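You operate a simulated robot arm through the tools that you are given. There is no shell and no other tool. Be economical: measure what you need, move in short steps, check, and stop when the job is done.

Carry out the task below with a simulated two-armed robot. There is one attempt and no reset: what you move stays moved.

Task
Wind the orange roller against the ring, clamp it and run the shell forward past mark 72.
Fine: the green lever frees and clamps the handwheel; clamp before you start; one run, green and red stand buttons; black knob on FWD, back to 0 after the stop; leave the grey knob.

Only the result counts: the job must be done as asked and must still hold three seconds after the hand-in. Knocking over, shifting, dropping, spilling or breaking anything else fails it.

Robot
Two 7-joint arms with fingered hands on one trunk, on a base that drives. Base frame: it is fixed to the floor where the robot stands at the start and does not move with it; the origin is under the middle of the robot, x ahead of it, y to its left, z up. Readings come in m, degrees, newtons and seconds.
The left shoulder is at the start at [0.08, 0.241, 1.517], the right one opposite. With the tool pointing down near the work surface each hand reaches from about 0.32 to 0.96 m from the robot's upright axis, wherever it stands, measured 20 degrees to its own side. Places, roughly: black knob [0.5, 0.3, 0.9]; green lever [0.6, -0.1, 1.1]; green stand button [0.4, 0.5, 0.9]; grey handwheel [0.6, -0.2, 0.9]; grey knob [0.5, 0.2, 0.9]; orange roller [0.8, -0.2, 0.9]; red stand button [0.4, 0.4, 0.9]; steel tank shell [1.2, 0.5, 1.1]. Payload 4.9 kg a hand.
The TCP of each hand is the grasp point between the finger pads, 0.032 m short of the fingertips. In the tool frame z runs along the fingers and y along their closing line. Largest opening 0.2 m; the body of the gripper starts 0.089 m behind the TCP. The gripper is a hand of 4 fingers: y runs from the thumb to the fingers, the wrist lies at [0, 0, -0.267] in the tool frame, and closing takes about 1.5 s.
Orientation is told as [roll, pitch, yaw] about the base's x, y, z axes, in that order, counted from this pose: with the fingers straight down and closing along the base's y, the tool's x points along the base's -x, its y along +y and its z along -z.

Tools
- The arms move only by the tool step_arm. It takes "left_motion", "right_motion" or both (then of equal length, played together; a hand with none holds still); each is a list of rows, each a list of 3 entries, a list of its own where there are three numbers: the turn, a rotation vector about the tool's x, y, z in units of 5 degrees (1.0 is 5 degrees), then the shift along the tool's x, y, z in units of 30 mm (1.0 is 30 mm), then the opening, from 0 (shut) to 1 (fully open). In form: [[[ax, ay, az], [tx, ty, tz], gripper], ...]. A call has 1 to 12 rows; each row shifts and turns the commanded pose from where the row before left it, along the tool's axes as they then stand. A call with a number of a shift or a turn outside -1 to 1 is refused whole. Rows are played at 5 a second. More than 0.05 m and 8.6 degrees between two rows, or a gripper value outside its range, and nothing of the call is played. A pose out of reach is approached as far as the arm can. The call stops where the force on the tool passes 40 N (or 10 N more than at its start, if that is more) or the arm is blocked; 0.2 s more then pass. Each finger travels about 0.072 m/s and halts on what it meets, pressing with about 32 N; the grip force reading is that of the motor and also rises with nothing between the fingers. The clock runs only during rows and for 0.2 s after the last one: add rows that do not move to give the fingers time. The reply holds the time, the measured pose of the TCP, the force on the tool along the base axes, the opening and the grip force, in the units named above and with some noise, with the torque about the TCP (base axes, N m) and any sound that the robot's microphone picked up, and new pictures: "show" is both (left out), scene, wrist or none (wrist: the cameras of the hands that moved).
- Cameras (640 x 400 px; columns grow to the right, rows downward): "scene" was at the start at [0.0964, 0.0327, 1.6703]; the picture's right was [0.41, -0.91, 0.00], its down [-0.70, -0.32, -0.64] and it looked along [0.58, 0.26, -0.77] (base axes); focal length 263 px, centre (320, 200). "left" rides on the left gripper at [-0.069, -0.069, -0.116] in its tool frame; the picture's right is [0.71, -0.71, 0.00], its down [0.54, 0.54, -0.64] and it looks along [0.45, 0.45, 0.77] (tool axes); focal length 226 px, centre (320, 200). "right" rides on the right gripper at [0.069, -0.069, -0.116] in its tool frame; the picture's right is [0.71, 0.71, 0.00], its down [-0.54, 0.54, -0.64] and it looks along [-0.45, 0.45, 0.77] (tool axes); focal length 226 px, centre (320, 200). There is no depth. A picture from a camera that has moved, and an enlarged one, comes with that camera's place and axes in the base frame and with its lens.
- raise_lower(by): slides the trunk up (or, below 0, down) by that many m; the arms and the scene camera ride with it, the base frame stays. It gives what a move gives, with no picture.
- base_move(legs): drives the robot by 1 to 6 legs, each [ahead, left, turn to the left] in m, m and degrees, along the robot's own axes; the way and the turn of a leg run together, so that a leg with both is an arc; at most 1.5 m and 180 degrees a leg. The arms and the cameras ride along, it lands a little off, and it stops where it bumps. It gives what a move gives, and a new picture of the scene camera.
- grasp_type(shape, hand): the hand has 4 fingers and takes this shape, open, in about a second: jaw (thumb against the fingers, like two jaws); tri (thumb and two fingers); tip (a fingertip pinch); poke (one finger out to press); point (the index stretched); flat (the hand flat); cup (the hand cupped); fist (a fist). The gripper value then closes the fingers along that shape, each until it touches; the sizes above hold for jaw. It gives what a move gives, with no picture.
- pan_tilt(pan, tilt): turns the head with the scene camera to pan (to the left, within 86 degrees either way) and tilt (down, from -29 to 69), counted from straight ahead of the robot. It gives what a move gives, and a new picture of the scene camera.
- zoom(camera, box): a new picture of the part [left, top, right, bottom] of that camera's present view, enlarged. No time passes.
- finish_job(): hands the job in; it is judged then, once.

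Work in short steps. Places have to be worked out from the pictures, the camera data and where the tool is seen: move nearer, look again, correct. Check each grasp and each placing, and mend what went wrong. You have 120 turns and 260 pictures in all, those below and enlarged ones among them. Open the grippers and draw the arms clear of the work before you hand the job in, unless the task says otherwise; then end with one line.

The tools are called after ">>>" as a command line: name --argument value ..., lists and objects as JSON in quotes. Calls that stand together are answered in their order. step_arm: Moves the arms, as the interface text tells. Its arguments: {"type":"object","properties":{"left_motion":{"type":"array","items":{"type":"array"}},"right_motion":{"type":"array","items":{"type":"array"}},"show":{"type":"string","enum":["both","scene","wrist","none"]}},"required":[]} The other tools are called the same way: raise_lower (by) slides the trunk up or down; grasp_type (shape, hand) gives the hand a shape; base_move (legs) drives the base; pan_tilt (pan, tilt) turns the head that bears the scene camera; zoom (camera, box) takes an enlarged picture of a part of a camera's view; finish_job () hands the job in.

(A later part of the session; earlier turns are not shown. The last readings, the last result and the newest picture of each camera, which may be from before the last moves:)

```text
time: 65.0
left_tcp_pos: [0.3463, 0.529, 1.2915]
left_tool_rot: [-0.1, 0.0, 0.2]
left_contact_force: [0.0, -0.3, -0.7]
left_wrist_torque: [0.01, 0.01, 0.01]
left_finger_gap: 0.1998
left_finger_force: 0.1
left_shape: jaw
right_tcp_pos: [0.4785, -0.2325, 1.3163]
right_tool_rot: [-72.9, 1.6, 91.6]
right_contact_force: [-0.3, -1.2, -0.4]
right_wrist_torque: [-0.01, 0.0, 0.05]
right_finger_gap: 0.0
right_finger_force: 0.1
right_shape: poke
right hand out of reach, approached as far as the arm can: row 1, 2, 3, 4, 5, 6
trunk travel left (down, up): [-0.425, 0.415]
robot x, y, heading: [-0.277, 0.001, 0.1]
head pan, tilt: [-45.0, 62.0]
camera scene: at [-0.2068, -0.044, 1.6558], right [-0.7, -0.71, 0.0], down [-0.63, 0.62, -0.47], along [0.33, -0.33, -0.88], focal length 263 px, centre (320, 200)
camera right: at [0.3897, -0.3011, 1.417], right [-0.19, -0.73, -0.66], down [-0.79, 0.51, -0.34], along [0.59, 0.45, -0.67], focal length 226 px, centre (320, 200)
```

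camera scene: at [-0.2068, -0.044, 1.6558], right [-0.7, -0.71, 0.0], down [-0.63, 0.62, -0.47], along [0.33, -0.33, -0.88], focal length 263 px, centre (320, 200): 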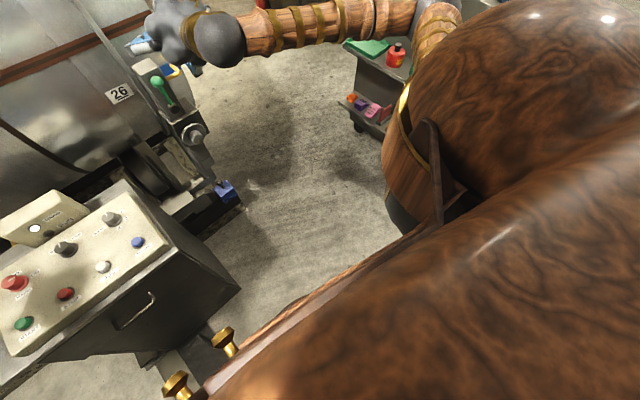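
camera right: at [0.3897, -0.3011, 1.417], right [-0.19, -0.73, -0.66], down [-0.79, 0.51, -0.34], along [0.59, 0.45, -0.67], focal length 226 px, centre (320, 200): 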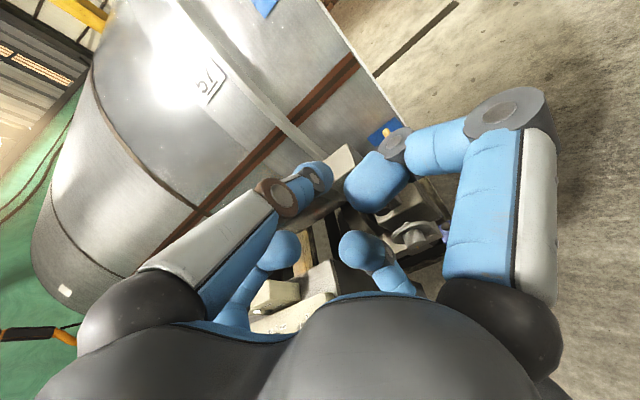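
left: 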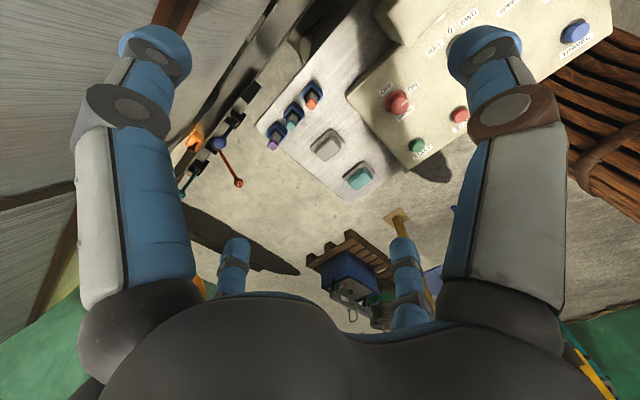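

The arm's branch can't get level here. A downward-tilted finger is fine too, so I pitch down again by 40°.

>>> step_arm --right_motion '[[[-1, 0, 0], [0, 0, 0], 1], [[-1, 0, 0], [0, 0, 0], 1], [[-1, 0, 0], [0, 0, 0], 1], [[-1, 0, 0], [0, 0, 0], 1], [[-1, 0, 0], [0, 0, 0], 1], [[-1, 0, 0], [0, 0, 0], 1], [[-1, 0, 0], [0, 0, 0], 1], [[-1, 0, 0], [0, 0, 0], 1]]'

```text
time: 66.8
left_tcp_pos: [0.3478, 0.5274, 1.2908]
left_tool_rot: [0.0, 0.0, 0.3]
left_contact_force: [0.2, 0.1, -0.5]
left_wrist_torque: [-0.03, 0.0, 0.01]
left_finger_gap: 0.2
left_finger_force: 0.0
left_shape: jaw
right_tcp_pos: [0.4781, -0.2302, 1.3148]
right_tool_rot: [-32.8, 1.5, 91.6]
right_contact_force: [0.2, -0.6, 0.8]
right_wrist_torque: [0.0, 0.01, 0.02]
right_finger_gap: 0.0
right_finger_force: 0.1
right_shape: poke
trunk travel left (down, up): [-0.425, 0.415]
robot x, y, heading: [-0.2779, -0.003, 0.4]
head pan, tilt: [-45.0, 62.0]
camera scene: at [-0.2064, -0.0434, 1.6557], right [-0.7, -0.71, 0.0], down [-0.63, 0.62, -0.47], along [0.33, -0.33, -0.88], focal length 263 px, centre (320, 200)
camera right: at [0.4749, -0.2964, 1.4513], right [-0.57, -0.73, -0.36], down [-0.82, 0.52, 0.23], along [0.02, 0.43, -0.9], focal length 226 px, centre (320, 200)
```

scene: 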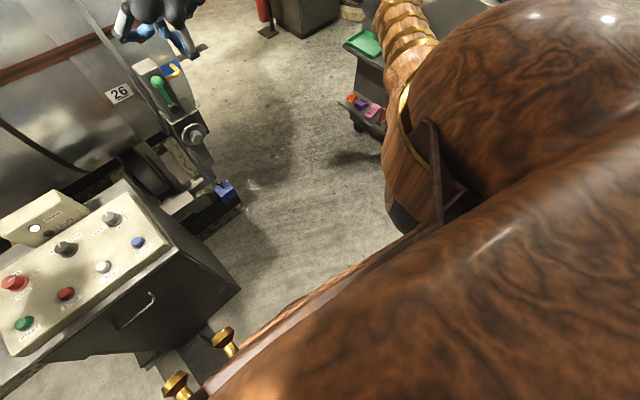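
right: 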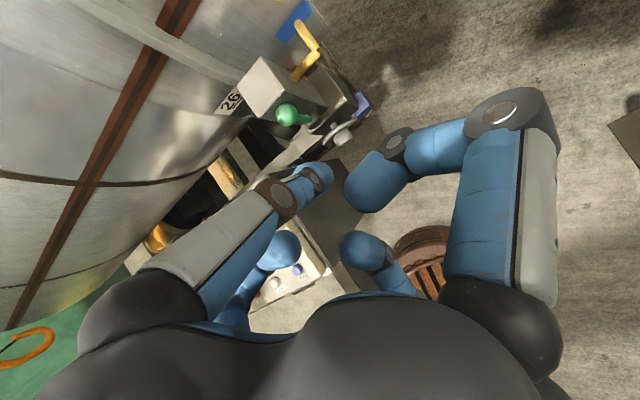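

Ball at (.614,-.183,1.138). I lower the finger in front and right of the ball, then move forward beside it.

>>> step_arm --right_motion '[[[0, 0, 0], [0.1, 0.46, 0.98], 1], [[0, 0, 0], [0.1, 0.46, 0.98], 1], [[0, 0, 0], [0.1, 0.46, 0.98], 1], [[0, 0, 0], [0, 0.46, 0.98], 1], [[0, 0, 0], [0, 0.46, 0.98], 1], [[0, 0, 0], [0, -0.88, 0.56], 1], [[0, 0, 0], [0, -0.88, 0.56], 1]]'

```text
time: 68.4
left_tcp_pos: [0.3487, 0.5295, 1.2917]
left_tool_rot: [0.1, 0.1, 0.2]
left_contact_force: [0.6, 0.2, 0.6]
left_wrist_torque: [0.02, 0.04, -0.02]
left_finger_gap: 0.2
left_finger_force: 0.0
left_shape: jaw
right_tcp_pos: [0.5645, -0.241, 1.155]
right_tool_rot: [-32.9, 1.6, 91.6]
right_contact_force: [-0.3, 0.6, -0.4]
right_wrist_torque: [0.0, 0.0, 0.02]
right_finger_gap: 0.0001
right_finger_force: 0.1
right_shape: poke
trunk travel left (down, up): [-0.425, 0.415]
robot x, y, heading: [-0.2764, -0.0011, 0.4]
head pan, tilt: [-45.0, 62.0]
camera scene: at [-0.2052, -0.0431, 1.6557], right [-0.7, -0.71, 0.0], down [-0.63, 0.62, -0.47], along [0.33, -0.33, -0.88], focal length 263 px, centre (320, 200)
camera right: at [0.561, -0.3074, 1.2911], right [-0.57, -0.73, -0.36], down [-0.82, 0.53, 0.23], along [0.02, 0.43, -0.9], focal length 226 px, centre (320, 200)
```

scene: 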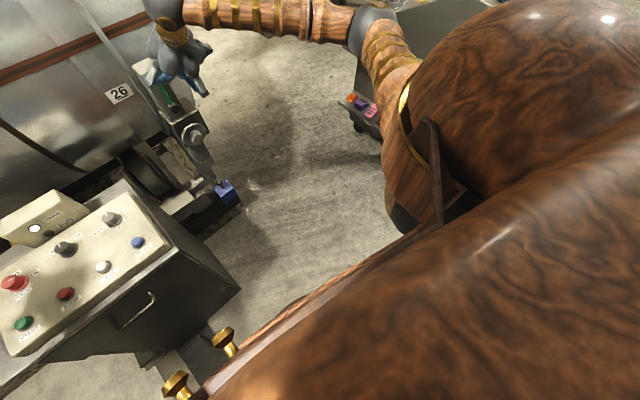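
right: 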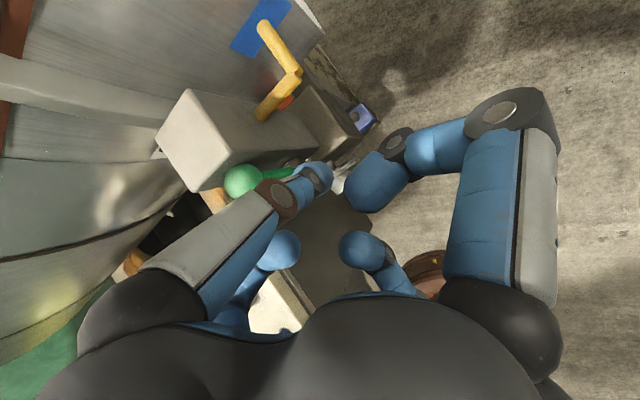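

Clear so far. One more small step forward, then I push the lever to the left gently.

>>> step_arm --right_motion '[[[0, 0, 0], [0, -0.8, 0.5], 1], [[0, 0, 0], [-0.4, 0, 0], 1], [[0, 0, 0], [-0.4, 0, 0], 1], [[0, 0, 0], [-0.4, 0, 0], 1], [[0, 0, 0], [-0.4, 0, 0], 1]]' --show "wrist"

```text
time: 69.6
left_tcp_pos: [0.3462, 0.5289, 1.2921]
left_tool_rot: [0.0, 0.0, 0.3]
left_contact_force: [0.1, -0.3, 0.6]
left_wrist_torque: [-0.03, 0.02, 0.0]
left_finger_gap: 0.1999
left_finger_force: 0.1
left_shape: jaw
right_tcp_pos: [0.5904, -0.193, 1.1559]
right_tool_rot: [-32.9, 1.6, 91.6]
right_contact_force: [0.4, 1.0, -0.4]
right_wrist_torque: [-0.03, -0.02, -0.02]
right_finger_gap: 0.0
right_finger_force: 0.1
right_shape: poke
trunk travel left (down, up): [-0.425, 0.415]
robot x, y, heading: [-0.2752, -0.0011, -0.0]
head pan, tilt: [-45.0, 62.0]
camera right: at [0.5863, -0.2594, 1.2907], right [-0.57, -0.73, -0.36], down [-0.82, 0.53, 0.23], along [0.02, 0.43, -0.9], focal length 226 px, centre (320, 200)
```

right: 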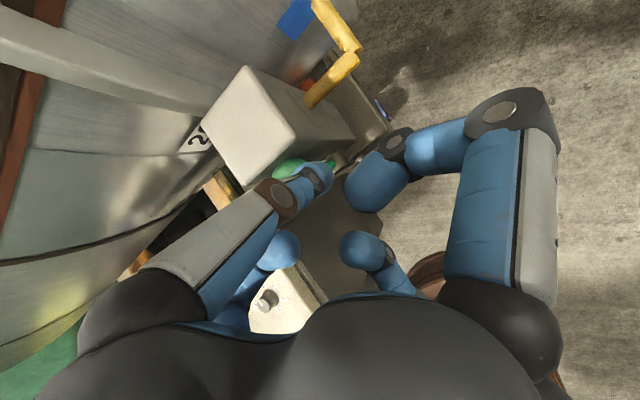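

Contact isn't clear yet; I continue left 40 mm and watch the ball.

>>> step_arm --right_motion '[[[0, 0, 0], [-0.5, 0, 0], 1], [[0, 0, 0], [-0.5, 0, 0], 1], [[0, 0, 0], [-0.4, 0, 0], 1]]' --show "wrist"

```text
time: 70.4
left_tcp_pos: [0.3476, 0.529, 1.2926]
left_tool_rot: [0.0, 0.0, 0.2]
left_contact_force: [0.3, 0.2, 0.6]
left_wrist_torque: [0.0, 0.02, -0.01]
left_finger_gap: 0.1998
left_finger_force: 0.0
left_shape: jaw
right_tcp_pos: [0.5882, -0.1523, 1.1542]
right_tool_rot: [-33.0, 1.5, 91.6]
right_contact_force: [0.1, 0.6, 0.0]
right_wrist_torque: [-0.01, 0.0, 0.0]
right_finger_gap: 0.0
right_finger_force: 0.1
right_shape: poke
trunk travel left (down, up): [-0.425, 0.415]
robot x, y, heading: [-0.2784, 0.0018, 0.4]
head pan, tilt: [-45.0, 62.0]
camera right: at [0.5851, -0.2176, 1.2898], right [-0.57, -0.73, -0.37], down [-0.82, 0.53, 0.23], along [0.02, 0.43, -0.9], focal length 226 px, centre (320, 200)
```

right: 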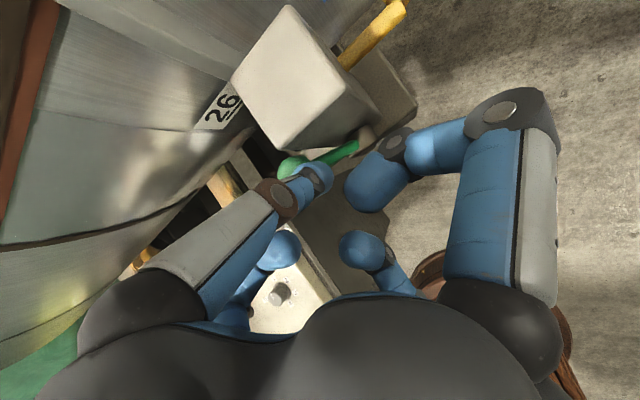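

The lever follows. I continue along the arc left and down until it meets its stop.

>>> step_arm --right_motion '[[[0, 0, 0], [-0.4, 0.1, 0.16], 1], [[0, 0, 0], [-0.4, 0.13, 0.2], 1], [[0, 0, 0], [-0.4, 0.15, 0.25], 1], [[0, 0, 0], [-0.3, 0.18, 0.28], 1], [[0, 0, 0], [-0.2, 0.2, 0.3], 1], [[0, 0, 0], [-0.1, 0.2, 0.3], 1]]'

```text
time: 71.8
left_tcp_pos: [0.3421, 0.5275, 1.2953]
left_tool_rot: [0.0, -0.2, 0.2]
left_contact_force: [0.8, 0.2, -0.3]
left_wrist_torque: [-0.04, -0.02, -0.01]
left_finger_gap: 0.1999
left_finger_force: 0.0
left_shape: jaw
right_tcp_pos: [0.5851, -0.0999, 1.1032]
right_tool_rot: [-33.1, 1.5, 91.6]
right_contact_force: [-17.0, -7.0, 12.0]
right_wrist_torque: [0.0, 0.09, -0.03]
right_finger_gap: 0.0
right_finger_force: 0.1
right_shape: poke
trunk travel left (down, up): [-0.425, 0.415]
robot x, y, heading: [-0.2783, -0.0002, 0.1]
head pan, tilt: [-45.0, 62.0]
camera scene: at [-0.2122, -0.0454, 1.6562], right [-0.7, -0.71, 0.0], down [-0.62, 0.62, -0.47], along [0.34, -0.33, -0.88], focal length 263 px, centre (320, 200)
camera right: at [0.5797, -0.1665, 1.2374], right [-0.57, -0.73, -0.37], down [-0.82, 0.53, 0.23], along [0.03, 0.43, -0.9], focal length 226 px, centre (320, 200)
```

scene: 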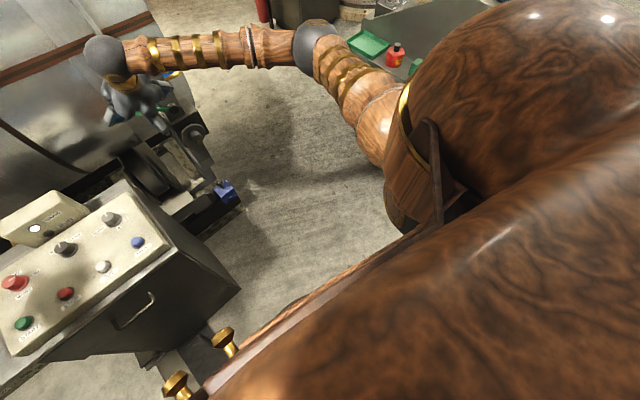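
right: 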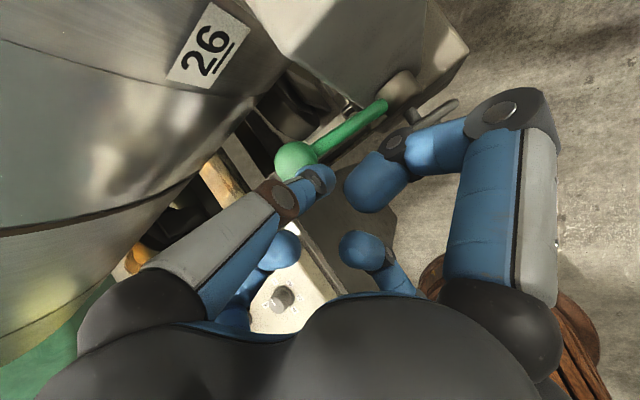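

Force is rising; I retract the finger backward-up and check the lever's angle.

>>> step_arm --right_motion '[[[0, 0, 0], [0, 0, -1], 1], [[0, 0, 0], [0.3, 1, -1], 1], [[0, 0, 0], [0.3, 1, -1], 1], [[0, 0, 0], [0.5, 1, -1], 1]]' --show "wrist"

>>> pan_tilt --pan -15 --tilt 45

>>> zoom --camera "scene" --box '[250, 120, 370, 260]'

```text
time: 72.8
left_tcp_pos: [0.3445, 0.5279, 1.2922]
left_tool_rot: [0.0, 0.0, 0.2]
left_contact_force: [0.2, -0.1, 0.5]
left_wrist_torque: [0.01, -0.03, -0.02]
left_finger_gap: 0.2
left_finger_force: 0.1
left_shape: jaw
right_tcp_pos: [0.4452, -0.1358, 1.1521]
right_tool_rot: [-32.9, 1.6, 91.6]
right_contact_force: [-0.1, 0.0, 0.2]
right_wrist_torque: [-0.03, -0.04, 0.01]
right_finger_gap: 0.0
right_finger_force: 0.2
right_shape: poke
trunk travel left (down, up): [-0.425, 0.415]
robot x, y, heading: [-0.2795, -0.0019, 0.3]
head pan, tilt: [-45.0, 62.0]
camera right: at [0.4419, -0.2015, 1.288], right [-0.57, -0.73, -0.37], down [-0.82, 0.52, 0.23], along [0.02, 0.43, -0.9], focal length 226 px, centre (320, 200)
```

right: 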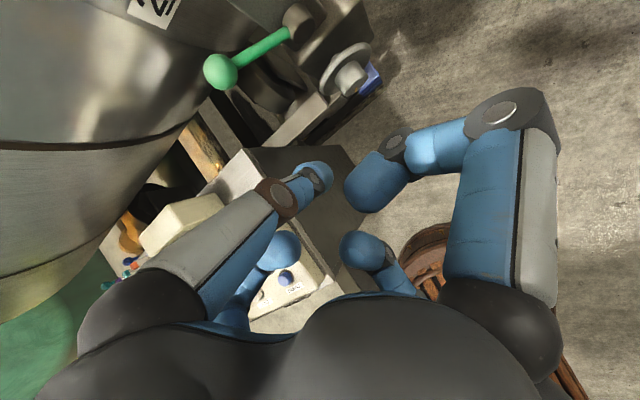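

```text
time: 73.7
left_tcp_pos: [0.3467, 0.5297, 1.2909]
left_tool_rot: [0.0, 0.0, 0.2]
left_contact_force: [0.7, 1.0, 0.2]
left_wrist_torque: [-0.02, 0.03, 0.01]
left_finger_gap: 0.1999
left_finger_force: 0.0
left_shape: jaw
right_tcp_pos: [0.4471, -0.1359, 1.1525]
right_tool_rot: [-32.8, 1.5, 91.6]
right_contact_force: [0.7, 0.1, -0.1]
right_wrist_torque: [0.02, 0.02, -0.01]
right_finger_gap: 0.0
right_finger_force: 0.0
right_shape: poke
trunk travel left (down, up): [-0.425, 0.415]
robot x, y, heading: [-0.2786, -0.0013, 0.4]
head pan, tilt: [-15.0, 45.0]
camera scene: at [-0.1737, -0.0194, 1.6775], right [-0.26, -0.97, 0.0], down [-0.68, 0.18, -0.71], along [0.68, -0.18, -0.71], focal length 263 px, centre (320, 200)
```

scene: 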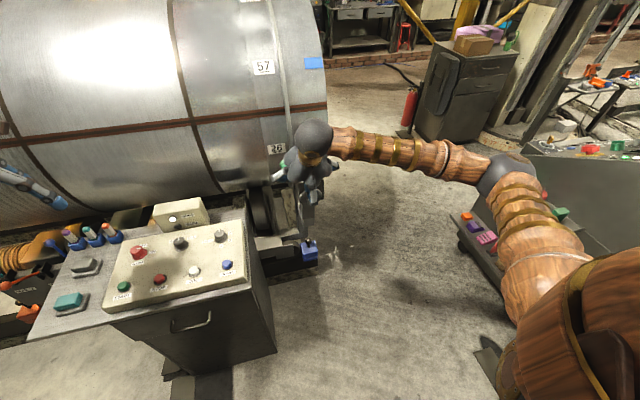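

```text
2.86 times, centred on (310, 190) of scene
camera zoom: at [-0.1737, -0.0194, 1.6775], right [-0.26, -0.97, 0.0], down [-0.68, 0.18, -0.71], along [0.68, -0.18, -0.71], focal length 752 px, centre (349, 229)
```

zoom: 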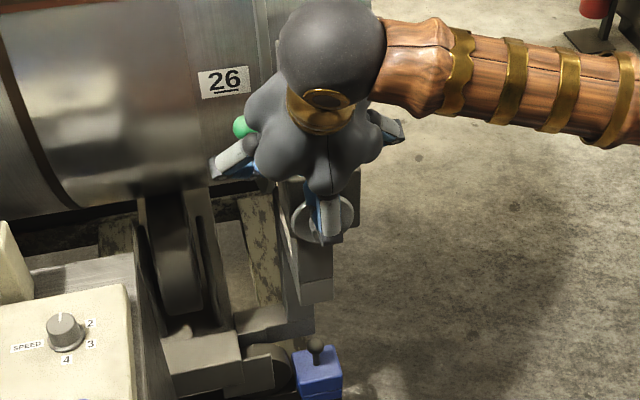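

The ball is back at (−.094, 1.085), its original place. I press once straight down on it to make sure it is at its stop.

>>> step_arm --right_motion '[[[0, 0, 0], [-0.28, -0.86, 0.55], 1], [[0, 0, 0], [-0.28, -0.86, 0.55], 1], [[0, 0, 0], [-0.28, -0.86, 0.55], 1], [[0, 0, 0], [-0.28, -0.86, 0.55], 1], [[0, 0, 0], [-0.28, -0.86, 0.55], 1], [[0, 0, 0], [0, 0.18, 0.28], 1], [[0, 0, 0], [0, 0.18, 0.28], 1], [[0, 0, 0], [0, 0.18, 0.28], 1], [[0, 0, 0], [0, 0.18, 0.28], 1], [[0, 0, 0], [0, 0.18, 0.28], 1], [[0, 0, 0], [0, 0.18, 0.28], 1]]' --show "wrist"

```text
time: 75.8
left_tcp_pos: [0.3447, 0.5278, 1.2934]
left_tool_rot: [0.0, -0.1, 0.1]
left_contact_force: [0.6, -0.1, -0.4]
left_wrist_torque: [0.01, 0.12, -0.03]
left_finger_gap: 0.2
left_finger_force: 0.0
left_shape: jaw
right_tcp_pos: [0.6021, -0.0882, 1.1228]
right_tool_rot: [-34.1, 1.3, 91.7]
right_contact_force: [-10.9, -0.1, 34.0]
right_wrist_torque: [-0.06, -0.25, -0.02]
right_finger_gap: 0.0
right_finger_force: 0.0
right_shape: poke
trunk travel left (down, up): [-0.425, 0.415]
robot x, y, heading: [-0.2774, -0.0026, 0.0]
head pan, tilt: [-15.0, 45.0]
stopped in row 10 (right hand): the force on the tool passed its limit at 44 N (the readings are from after the stop); the commanded pose is now the measured one
camera right: at [0.5956, -0.1552, 1.2586], right [-0.56, -0.73, -0.38], down [-0.82, 0.52, 0.22], along [0.04, 0.44, -0.9], focal length 226 px, centre (320, 200)
```

right: 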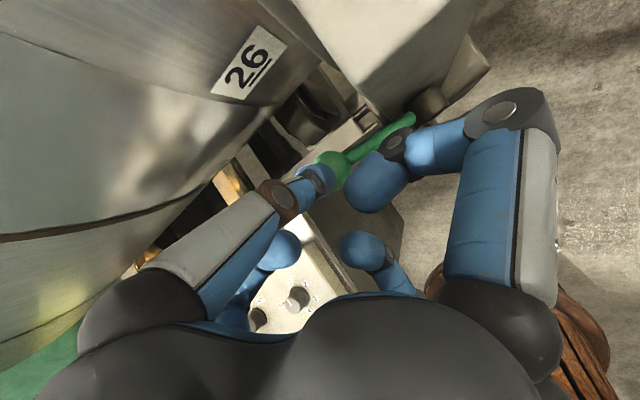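

The lever holds 44 N at its stop: clamped. I retract the right hand up, back and to the right.

>>> step_arm --right_motion '[[[0, 0, 0], [0, 0, -1], 1], [[0, 0, 0], [0, 0, -1], 1], [[0, 0, 0], [0, 1, -1], 1], [[0, 0, 0], [0.5, 1, -1], 1], [[0, 0, 0], [1, 0, 0], 1], [[0, 0, 0], [1, 0, 0], 1], [[0, 0, 0], [1, 0, 0], 1], [[0, 0, 0], [1, 0, 0], 1], [[0, 0, 0], [1, 0, 0], 1], [[0, 0, 0], [1, 0, 0], 1], [[0, 0, 0], [1, 0, 0], 1], [[0, 0, 0], [1, 0, 0], 1]]' --show "none"

>>> pan_tilt --pan 15 --tilt 42

>>> zoom --camera "left" --box '[0, 0, 640, 400]'

```text
time: 78.4
left_tcp_pos: [0.346, 0.5275, 1.2925]
left_tool_rot: [0.0, 0.0, 0.3]
left_contact_force: [-1.1, -0.2, 0.4]
left_wrist_torque: [0.02, -0.02, -0.01]
left_finger_gap: 0.1998
left_finger_force: 0.1
left_shape: jaw
right_tcp_pos: [0.4924, -0.3458, 1.1893]
right_tool_rot: [-33.6, 1.4, 91.7]
right_contact_force: [0.2, 0.4, 0.1]
right_wrist_torque: [0.0, 0.0, 0.01]
right_finger_gap: 0.0001
right_finger_force: 0.1
right_shape: poke
trunk travel left (down, up): [-0.425, 0.415]
robot x, y, heading: [-0.2794, 0.0004, 0.2]
head pan, tilt: [-15.0, 45.0]
```

```text
time: 79.4
left_tcp_pos: [0.3468, 0.5284, 1.2916]
left_tool_rot: [0.1, 0.0, 0.2]
left_contact_force: [-0.6, 0.2, 0.8]
left_wrist_torque: [0.01, 0.0, -0.01]
left_finger_gap: 0.1997
left_finger_force: 0.0
left_shape: jaw
right_tcp_pos: [0.4927, -0.3449, 1.1886]
right_tool_rot: [-33.6, 1.4, 91.6]
right_contact_force: [0.4, -0.1, 0.0]
right_wrist_torque: [-0.01, -0.01, 0.01]
right_finger_gap: 0.0
right_finger_force: 0.0
right_shape: poke
trunk travel left (down, up): [-0.425, 0.415]
robot x, y, heading: [-0.2797, -0.0001, 0.0]
head pan, tilt: [15.0, 42.0]
camera scene: at [-0.1718, 0.0233, 1.6818], right [0.26, -0.97, 0.0], down [-0.65, -0.18, -0.74], along [0.72, 0.19, -0.67], focal length 263 px, centre (320, 200)
```

scene: 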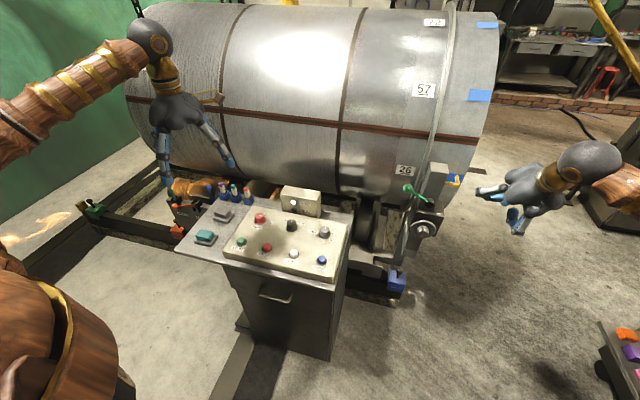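

```text
1.00 times, centred on (320, 200) of left (not enlarged: the box is as wide or as high as the picture)
camera zoom: at [0.416, 0.4606, 1.4072], right [-0.7, -0.71, 0.0], down [-0.54, 0.54, 0.64], along [-0.46, 0.45, -0.77], focal length 226 px, centre (320, 200)
```

zoom: 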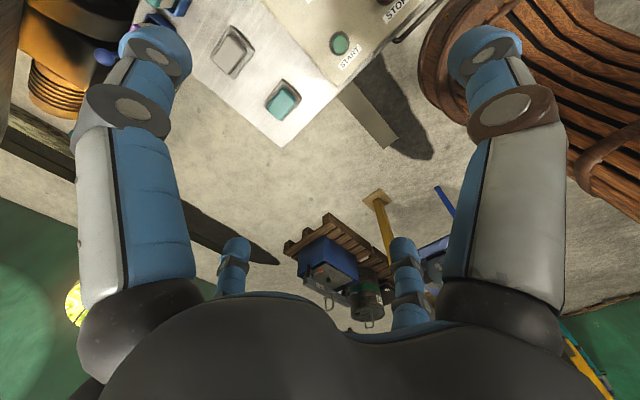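

Good overview now. I zoom on the panel to size the knob and the lamp box behind it.

>>> zoom --camera "scene" --box '[215, 175, 365, 285]'

>>> zoom --camera "scene" --box '[380, 130, 500, 260]'

```text
3.64 times, centred on (290, 230) of scene
camera zoom: at [-0.1718, 0.0233, 1.6818], right [0.26, -0.97, 0.0], down [-0.65, -0.18, -0.74], along [0.72, 0.19, -0.67], focal length 956 px, centre (429, 91)
```

zoom: 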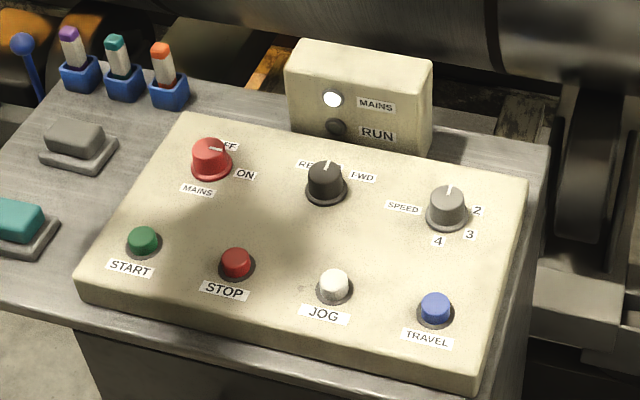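

```text
3.08 times, centred on (440, 195) of scene
camera zoom: at [-0.1718, 0.0233, 1.6818], right [0.26, -0.97, 0.0], down [-0.65, -0.18, -0.74], along [0.72, 0.19, -0.67], focal length 809 px, centre (-49, 215)
```

zoom: 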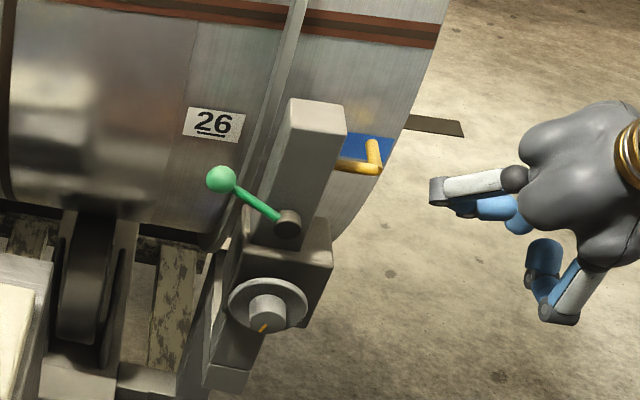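

I set up the left hand: tilt it 35° back so it clears the lamp box, and bring it over the black knob (.478,.313).

>>> step_arm --left_motion '[[[0, -1, 0], [0, -1, 0], 0.5], [[0, -1, 0], [0, -1, 0], 0.5], [[0, -1, 0], [0, -1, 0], 0.5], [[0, -1, 0], [0, -1, 0], 0.5], [[0, -1, 0], [0, -1, 0], 0.5], [[0, -1, 0], [0, -1, 0], 0.5], [[0, -1, 0], [0, -1, 0], 0.5], [[0, 0, 0], [-0.5, 0, 1], 0.5], [[0, 0, 0], [-0.5, 0, 1], 0.5], [[0, 0, 0], [0, 0, 1], 0.5], [[0, 0, 0], [0, 0, 1], 0.5], [[0, 0, 0], [0, 0, 1], 0.5]]'

```text
time: 82.0
left_tcp_pos: [0.46, 0.3188, 1.1863]
left_tool_rot: [-0.1, -34.9, 0.3]
left_contact_force: [-0.4, 0.3, -0.8]
left_wrist_torque: [0.0, 0.02, -0.01]
left_finger_gap: 0.1004
left_finger_force: 0.1
left_shape: jaw
right_tcp_pos: [0.4955, -0.345, 1.1886]
right_tool_rot: [-33.6, 1.3, 91.6]
right_contact_force: [0.3, 0.2, 0.3]
right_wrist_torque: [-0.04, 0.02, 0.0]
right_finger_gap: 0.0
right_finger_force: 0.0
right_shape: poke
trunk travel left (down, up): [-0.425, 0.415]
robot x, y, heading: [-0.2794, 0.0028, 0.1]
head pan, tilt: [15.0, 42.0]
camera scene: at [-0.1701, 0.0233, 1.6817], right [0.26, -0.96, 0.0], down [-0.65, -0.18, -0.74], along [0.72, 0.2, -0.67], focal length 263 px, centre (320, 200)
camera left: at [0.4491, 0.2506, 1.3192], right [-0.58, -0.71, -0.4], down [-0.81, 0.54, 0.22], along [0.06, 0.45, -0.89], focal length 226 px, centre (320, 200)
```

scene: 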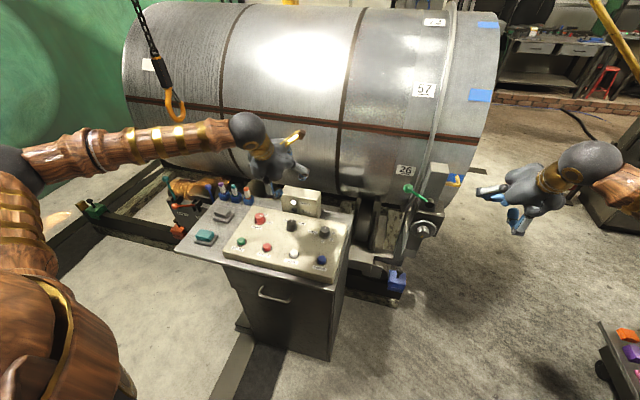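
left: 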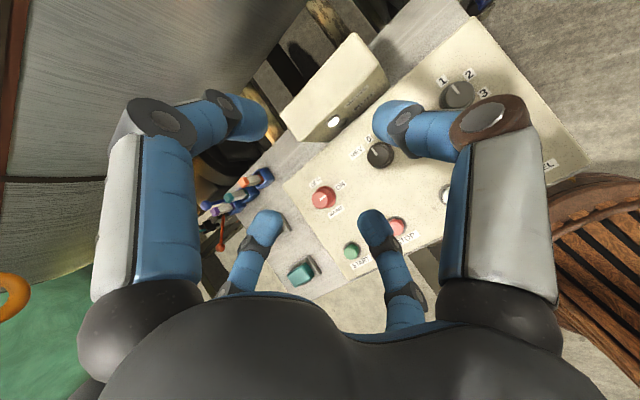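

Knob refined to (.476,.308), START (.358,.462), STOP (.354,.359). I pre-turn the hand 25° counter-clockwise about the vertical and descend 0.12 m.

>>> step_arm --left_motion '[[[-0.574, 0, -0.819], [0, -0.36, 0], 0.5], [[-0.574, 0, -0.819], [0, 0, 0], 0.5], [[-0.574, 0, -0.819], [0, 0, 0], 0.5], [[-0.574, 0, -0.819], [0, 0, 0], 0.5], [[-0.574, 0, -0.819], [0, 0, 0], 0.5], [[0, 0, 0], [0.574, 0, 0.819], 0.5], [[0, 0, 0], [0.574, 0, 0.819], 0.5], [[0, 0, 0], [0.574, 0, 0.819], 0.5], [[0, 0, 0], [0.574, 0, 0.819], 0.5]]'

```text
time: 84.0
left_tcp_pos: [0.4599, 0.3069, 1.0655]
left_tool_rot: [0.0, -34.9, 25.2]
left_contact_force: [0.5, -0.6, 0.3]
left_wrist_torque: [-0.02, 0.01, 0.02]
left_finger_gap: 0.1003
left_finger_force: 0.2
left_shape: jaw
right_tcp_pos: [0.4933, -0.3443, 1.1894]
right_tool_rot: [-33.5, 1.4, 91.6]
right_contact_force: [0.0, 0.3, 0.2]
right_wrist_torque: [-0.03, 0.07, 0.04]
right_finger_gap: 0.0002
right_finger_force: 0.1
right_shape: poke
trunk travel left (down, up): [-0.425, 0.415]
robot x, y, heading: [-0.2755, -0.0005, 0.1]
head pan, tilt: [15.0, 42.0]
camera scene: at [-0.1713, 0.0237, 1.6819], right [0.26, -0.96, 0.0], down [-0.65, -0.18, -0.74], along [0.72, 0.19, -0.67], focal length 263 px, centre (320, 200)
camera left: at [0.479, 0.242, 1.1999], right [-0.22, -0.89, -0.41], down [-0.97, 0.14, 0.22], along [-0.13, 0.44, -0.89], focal length 226 px, centre (320, 200)
```

scene: 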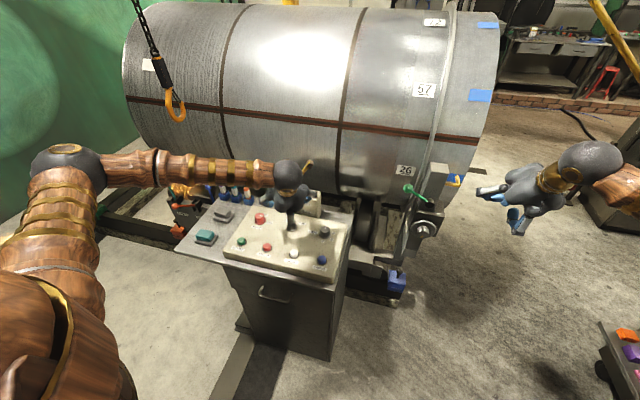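
left: 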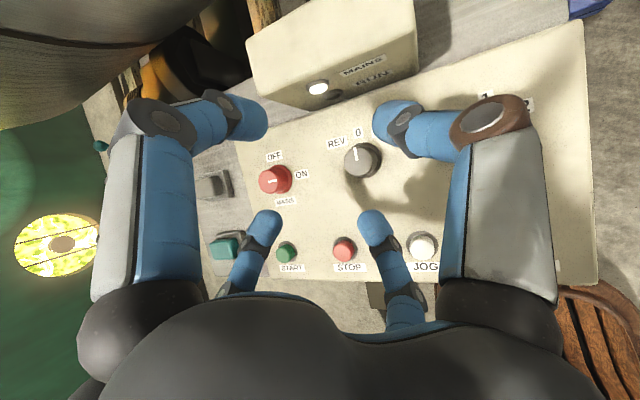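

Knob now measured near (.48,.311). I descend around it.

>>> step_arm --left_motion '[[[0, 0, 0], [0.556, -0.05, 0.908], 0.45], [[0, 0, 0], [0.556, -0.05, 0.908], 0.45], [[0, 0, 0], [0.556, -0.05, 0.908], 0.45], [[0, 0, 0], [0.3, -0.05, 0.5], 0.45]]'

```text
time: 85.0
left_tcp_pos: [0.4667, 0.3048, 0.9555]
left_tool_rot: [0.0, -35.2, 25.2]
left_contact_force: [-0.8, -0.4, 8.7]
left_wrist_torque: [-0.15, 0.23, -0.02]
left_finger_gap: 0.0891
left_finger_force: 0.0
left_shape: jaw
right_tcp_pos: [0.4922, -0.3456, 1.191]
right_tool_rot: [-33.7, 1.4, 91.6]
right_contact_force: [-0.9, -1.1, -0.5]
right_wrist_torque: [-0.01, -0.03, 0.01]
right_finger_gap: 0.0002
right_finger_force: 0.0
right_shape: poke
trunk travel left (down, up): [-0.425, 0.415]
robot x, y, heading: [-0.2797, -0.0001, -0.1]
head pan, tilt: [15.0, 42.0]
camera scene: at [-0.1742, 0.022, 1.6823], right [0.26, -0.96, 0.0], down [-0.64, -0.18, -0.74], along [0.72, 0.2, -0.67], focal length 263 px, centre (320, 200)
camera left: at [0.4863, 0.2391, 1.0894], right [-0.22, -0.89, -0.41], down [-0.97, 0.14, 0.21], along [-0.13, 0.44, -0.89], focal length 226 px, centre (320, 200)
```

scene: 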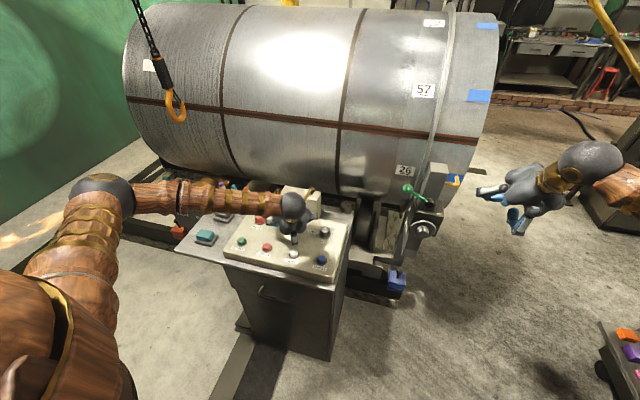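
left: 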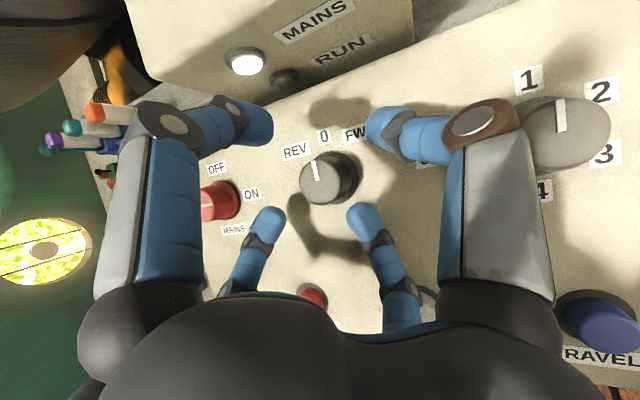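

Rear fingertip just touches the panel. I close towards the knob, then sink a little further.

>>> step_arm --left_motion '[[[0, 0, 0], [-0.1, -0.1, -0.1], 0.28], [[0, 0, 0], [0, 0, 0], 0.28], [[0, 0, 0], [0.15, 0, 0.25], 0.28], [[0, 0, 0], [0, 0, 0], 0.1], [[0, 0, 0], [0, 0, 0], 0.1], [[0, 0, 0], [0, 0, 0], 0.1]]' --show "wrist"

```text
time: 86.4
left_tcp_pos: [0.4676, 0.3036, 0.9504]
left_tool_rot: [0.1, -35.0, 25.2]
left_contact_force: [-18.7, -2.3, 8.3]
left_wrist_torque: [-0.01, 0.6, 0.09]
left_finger_gap: 0.0258
left_finger_force: 31.4
left_shape: jaw
right_tcp_pos: [0.49, -0.3442, 1.1912]
right_tool_rot: [-33.6, 1.5, 91.5]
right_contact_force: [0.6, 0.0, -0.8]
right_wrist_torque: [0.03, -0.01, -0.01]
right_finger_gap: 0.0
right_finger_force: 0.1
right_shape: poke
trunk travel left (down, up): [-0.425, 0.415]
robot x, y, heading: [-0.2799, -0.0004, 0.1]
head pan, tilt: [15.0, 42.0]
camera left: at [0.4868, 0.2371, 1.0841], right [-0.22, -0.89, -0.41], down [-0.97, 0.14, 0.22], along [-0.13, 0.44, -0.89], focal length 226 px, centre (320, 200)
```

left: 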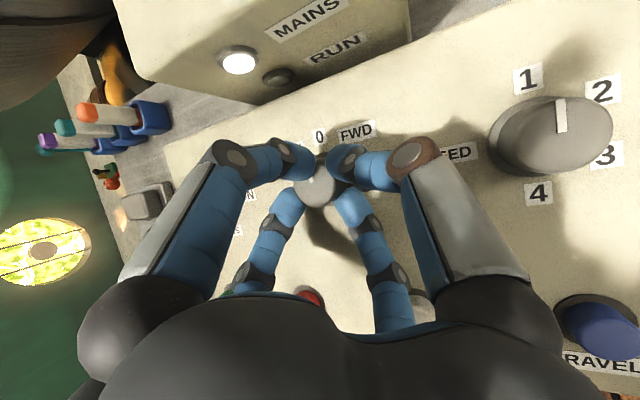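

The knob is gripped. I turn it clockwise 45° about the vertical.

>>> step_arm --left_motion '[[[0.574, 0, 0.819], [0, 0.033, 0], 0.1], [[0.574, 0, 0.819], [0, 0.033, 0], 0.1], [[0.574, 0, 0.819], [0, 0.033, 0], 0.1], [[0.574, 0, 0.819], [0, 0.033, 0], 0.1], [[0.574, 0, 0.819], [0, 0.033, 0], 0.1], [[0.574, 0, 0.819], [0, 0.033, 0], 0.1], [[0.574, 0, 0.819], [0, 0.033, 0], 0.1], [[0.574, 0, 0.819], [0, 0.033, 0], 0.1], [[0.574, 0, 0.819], [0, 0.033, 0], 0.1]]' --show "wrist"

```text
time: 88.4
left_tcp_pos: [0.4665, 0.3139, 0.9513]
left_tool_rot: [0.1, -35.2, -19.8]
left_contact_force: [-26.3, 7.9, 9.5]
left_wrist_torque: [0.53, 0.6, 0.07]
left_finger_gap: 0.0261
left_finger_force: 32.0
left_shape: jaw
right_tcp_pos: [0.4905, -0.3436, 1.1916]
right_tool_rot: [-33.8, 1.4, 91.6]
right_contact_force: [-0.7, -0.1, 0.5]
right_wrist_torque: [0.01, 0.0, 0.0]
right_finger_gap: 0.0001
right_finger_force: 0.1
right_shape: poke
trunk travel left (down, up): [-0.425, 0.415]
robot x, y, heading: [-0.2801, 0.0006, 0.3]
head pan, tilt: [15.0, 42.0]
camera left: at [0.4326, 0.253, 1.0848], right [-0.78, -0.47, -0.41], down [-0.58, 0.78, 0.21], along [0.22, 0.41, -0.89], focal length 226 px, centre (320, 200)
```

left: 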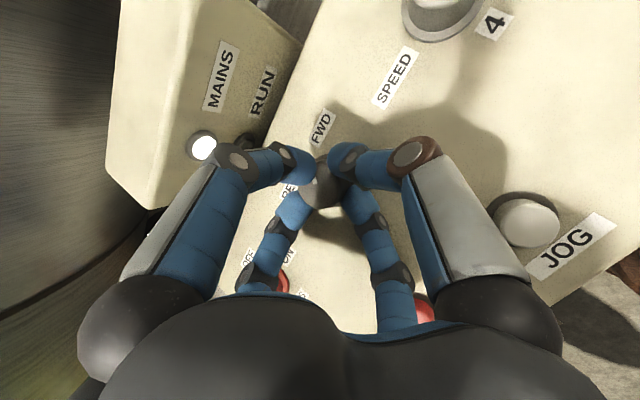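

FWD lies now where 0 was relative to the hand. I open and lift straight up to check the pointer.

>>> step_arm --left_motion '[[[0, 0, 0], [0, 0, 0], 0.4], [[0, 0, 0], [0, 0, 0], 0.4], [[0, 0, 0], [-0.574, 0, -0.819], 0.45], [[0, 0, 0], [-0.574, 0, -0.819], 0.5], [[0, 0, 0], [-0.574, 0, -0.819], 0.5], [[0, 0, 0], [-0.574, 0, -0.819], 0.5]]' --show "wrist"

>>> zoom --camera "left" --box '[220, 60, 460, 210]'

```text
time: 89.8
left_tcp_pos: [0.4694, 0.3116, 1.0696]
left_tool_rot: [0.1, -35.0, -19.8]
left_contact_force: [-0.5, -0.3, 0.1]
left_wrist_torque: [-0.02, -0.01, -0.01]
left_finger_gap: 0.0997
left_finger_force: 0.0
left_shape: jaw
right_tcp_pos: [0.4922, -0.3433, 1.1902]
right_tool_rot: [-33.6, 1.3, 91.6]
right_contact_force: [-0.6, 0.7, 0.6]
right_wrist_torque: [0.01, 0.02, 0.03]
right_finger_gap: 0.0003
right_finger_force: 0.1
right_shape: poke
trunk travel left (down, up): [-0.425, 0.415]
robot x, y, heading: [-0.28, 0.0004, 0.1]
head pan, tilt: [15.0, 42.0]
camera left: at [0.4356, 0.2511, 1.2029], right [-0.78, -0.47, -0.41], down [-0.58, 0.78, 0.22], along [0.22, 0.4, -0.89], focal length 226 px, centre (320, 200)
```

left: 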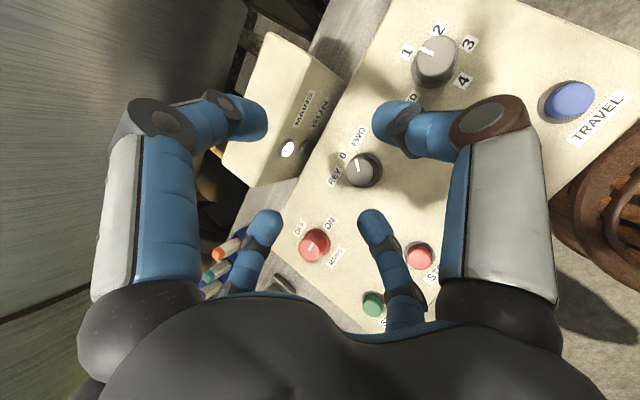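

```text
2.67 times, centred on (340, 135) of left
camera zoom: at [0.4356, 0.2511, 1.2029], right [-0.78, -0.47, -0.41], down [-0.58, 0.78, 0.22], along [0.22, 0.4, -0.89], focal length 603 px, centre (267, 373)
```

zoom: 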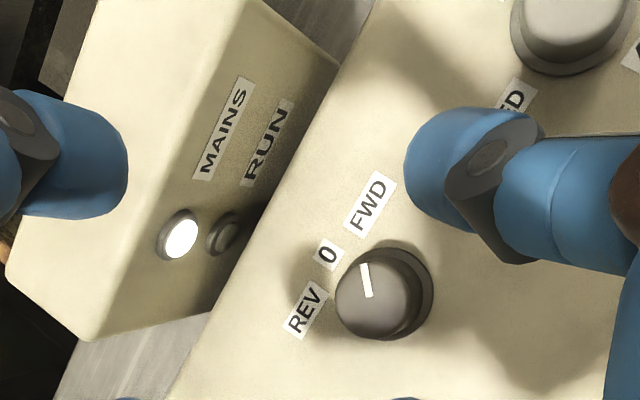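

Pointer looks at FWD. I raise and straighten the hand, moving it aside so the scene camera can verify the knob.

>>> step_arm --left_motion '[[[-0.574, 0, -0.819], [-0.574, 0, -0.819], 0.5], [[-0.574, 0, -0.819], [-0.574, 0, -0.819], 0.5], [[-0.574, 0, -0.819], [0, 1, 0], 0.5], [[-0.574, 0, -0.819], [0, 1, 0], 0.5], [[0, 1, 0], [0, 1, 0], 0.5], [[0, 1, 0], [0, 1, 0], 0.5], [[0, 1, 0], [0, 1, 0], 0.5], [[0, 1, 0], [0.6, 0, 0], 0.5], [[0, 1, 0], [0.8, 0, 0], 0.5], [[0, 1, 0], [1, 0, 0], 0.5], [[0, 1, 0], [1, 0, 0], 0.5]]' --show "none"

>>> grasp_type --shape "poke" --hand "left"

>>> step_arm --left_motion '[[[0, 0, 0], [0, 0, 0], 1]]'

>>> zoom --camera "scene" --box '[230, 190, 360, 290]'

```text
time: 92.2
left_tcp_pos: [0.3747, 0.4614, 1.1098]
left_tool_rot: [0.1, 0.1, 0.2]
left_contact_force: [-0.3, -0.1, -0.4]
left_wrist_torque: [-0.02, 0.01, 0.02]
left_finger_gap: 0.0995
left_finger_force: 0.1
left_shape: jaw
right_tcp_pos: [0.4931, -0.3442, 1.1909]
right_tool_rot: [-33.6, 1.4, 91.6]
right_contact_force: [0.2, -0.8, 0.2]
right_wrist_torque: [0.0, 0.0, 0.03]
right_finger_gap: 0.0
right_finger_force: 0.0
right_shape: poke
trunk travel left (down, up): [-0.425, 0.415]
robot x, y, heading: [-0.2781, -0.0005, 0.3]
head pan, tilt: [15.0, 42.0]
```

```text
time: 93.1
left_tcp_pos: [0.3778, 0.4616, 1.1084]
left_tool_rot: [0.0, 0.1, 0.1]
left_contact_force: [0.2, -0.5, 0.2]
left_wrist_torque: [-0.03, 0.01, 0.01]
left_finger_gap: 0.0001
left_finger_force: 0.1
left_shape: poke
right_tcp_pos: [0.4934, -0.3443, 1.1892]
right_tool_rot: [-33.6, 1.4, 91.7]
right_contact_force: [0.3, 0.2, 0.7]
right_wrist_torque: [-0.01, -0.01, -0.02]
right_finger_gap: 0.0
right_finger_force: 0.0
right_shape: poke
trunk travel left (down, up): [-0.425, 0.415]
robot x, y, heading: [-0.2769, 0.0011, 0.3]
head pan, tilt: [15.0, 42.0]
```

```text
time: 93.5
left_tcp_pos: [0.3777, 0.4614, 1.109]
left_tool_rot: [0.0, 0.0, 0.2]
left_contact_force: [0.3, -0.1, -0.9]
left_wrist_torque: [-0.02, 0.0, 0.0]
left_finger_gap: 0.0002
left_finger_force: 0.1
left_shape: poke
right_tcp_pos: [0.4924, -0.3448, 1.1899]
right_tool_rot: [-33.6, 1.4, 91.6]
right_contact_force: [0.4, -1.0, -0.1]
right_wrist_torque: [-0.03, -0.02, -0.01]
right_finger_gap: 0.0002
right_finger_force: 0.1
right_shape: poke
trunk travel left (down, up): [-0.425, 0.415]
robot x, y, heading: [-0.2802, -0.0002, 0.1]
head pan, tilt: [15.0, 42.0]
camera scene: at [-0.1719, 0.023, 1.6819], right [0.26, -0.96, 0.0], down [-0.65, -0.18, -0.74], along [0.72, 0.2, -0.67], focal length 263 px, centre (320, 200)
camera left: at [0.4457, 0.3935, 1.2244], right [-0.7, -0.71, 0.0], down [-0.54, 0.54, 0.64], along [-0.46, 0.45, -0.77], focal length 226 px, centre (320, 200)
```

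scene: 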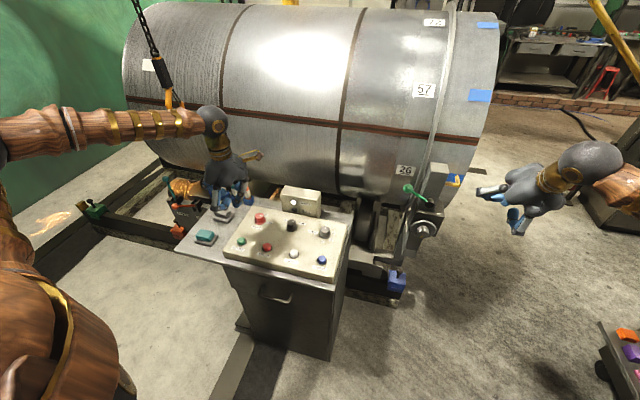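
left: 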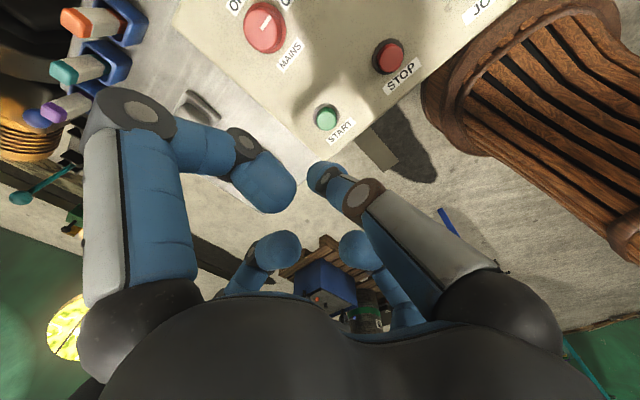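

```text
4.00 times, centred on (295, 240) of scene
camera zoom: at [-0.1719, 0.023, 1.6819], right [0.26, -0.96, 0.0], down [-0.65, -0.18, -0.74], along [0.72, 0.2, -0.67], focal length 1052 px, centre (420, 40)
```

zoom: 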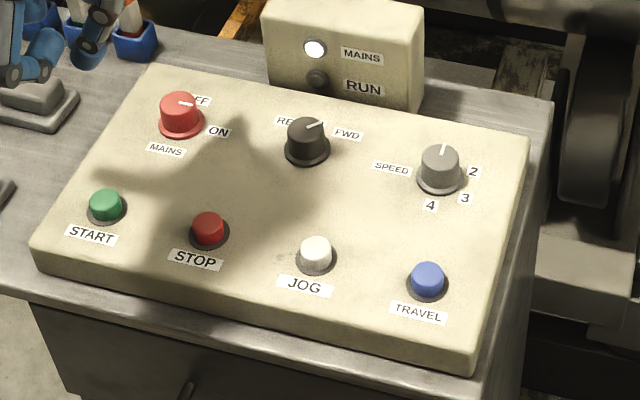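

The knob is at FWD. I move the poke finger over START (.360,.464) and descend near it.

>>> step_arm --left_motion '[[[0, 0, 0], [0.6, 0.1, 0.5], 1], [[0, 0, 0], [0, 0, 0.9], 1], [[0, 0, 0], [0, 0, 0.9], 1], [[0, 0, 0], [0, 0, 0.9], 1], [[0, 0, 0], [0, 0, 0.9], 1]]'

```text
time: 94.7
left_tcp_pos: [0.3586, 0.4642, 0.9867]
left_tool_rot: [-0.1, 0.0, 0.3]
left_contact_force: [0.2, -0.1, -0.9]
left_wrist_torque: [-0.03, 0.03, 0.03]
left_finger_gap: 0.0
left_finger_force: 0.0
left_shape: poke
right_tcp_pos: [0.4937, -0.3422, 1.1888]
right_tool_rot: [-33.5, 1.3, 91.6]
right_contact_force: [0.8, 0.2, -0.6]
right_wrist_torque: [0.01, -0.01, 0.01]
right_finger_gap: 0.0
right_finger_force: 0.2
right_shape: poke
trunk travel left (down, up): [-0.425, 0.415]
robot x, y, heading: [-0.2786, -0.0016, 0.0]
head pan, tilt: [15.0, 42.0]
camera scene: at [-0.1708, 0.0235, 1.6818], right [0.26, -0.96, 0.0], down [-0.65, -0.18, -0.74], along [0.72, 0.2, -0.67], focal length 263 px, centre (320, 200)
camera left: at [0.4281, 0.3969, 1.1003], right [-0.7, -0.71, 0.0], down [-0.54, 0.54, 0.64], along [-0.46, 0.45, -0.77], focal length 226 px, centre (320, 200)
```

scene: 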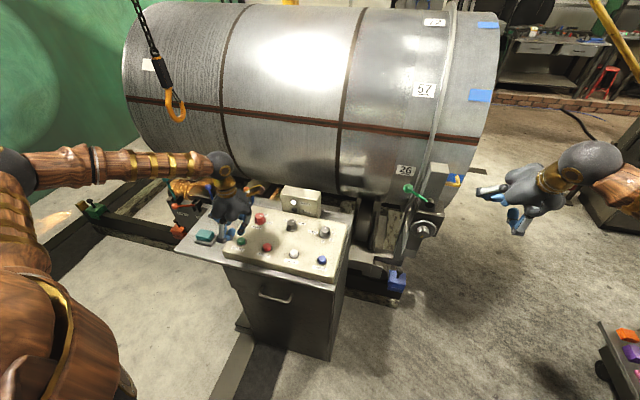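
left: 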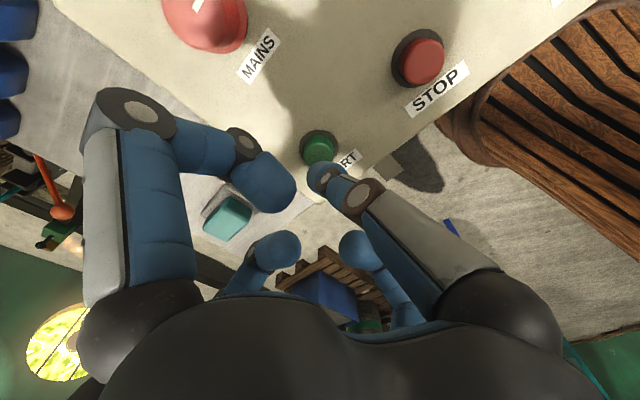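

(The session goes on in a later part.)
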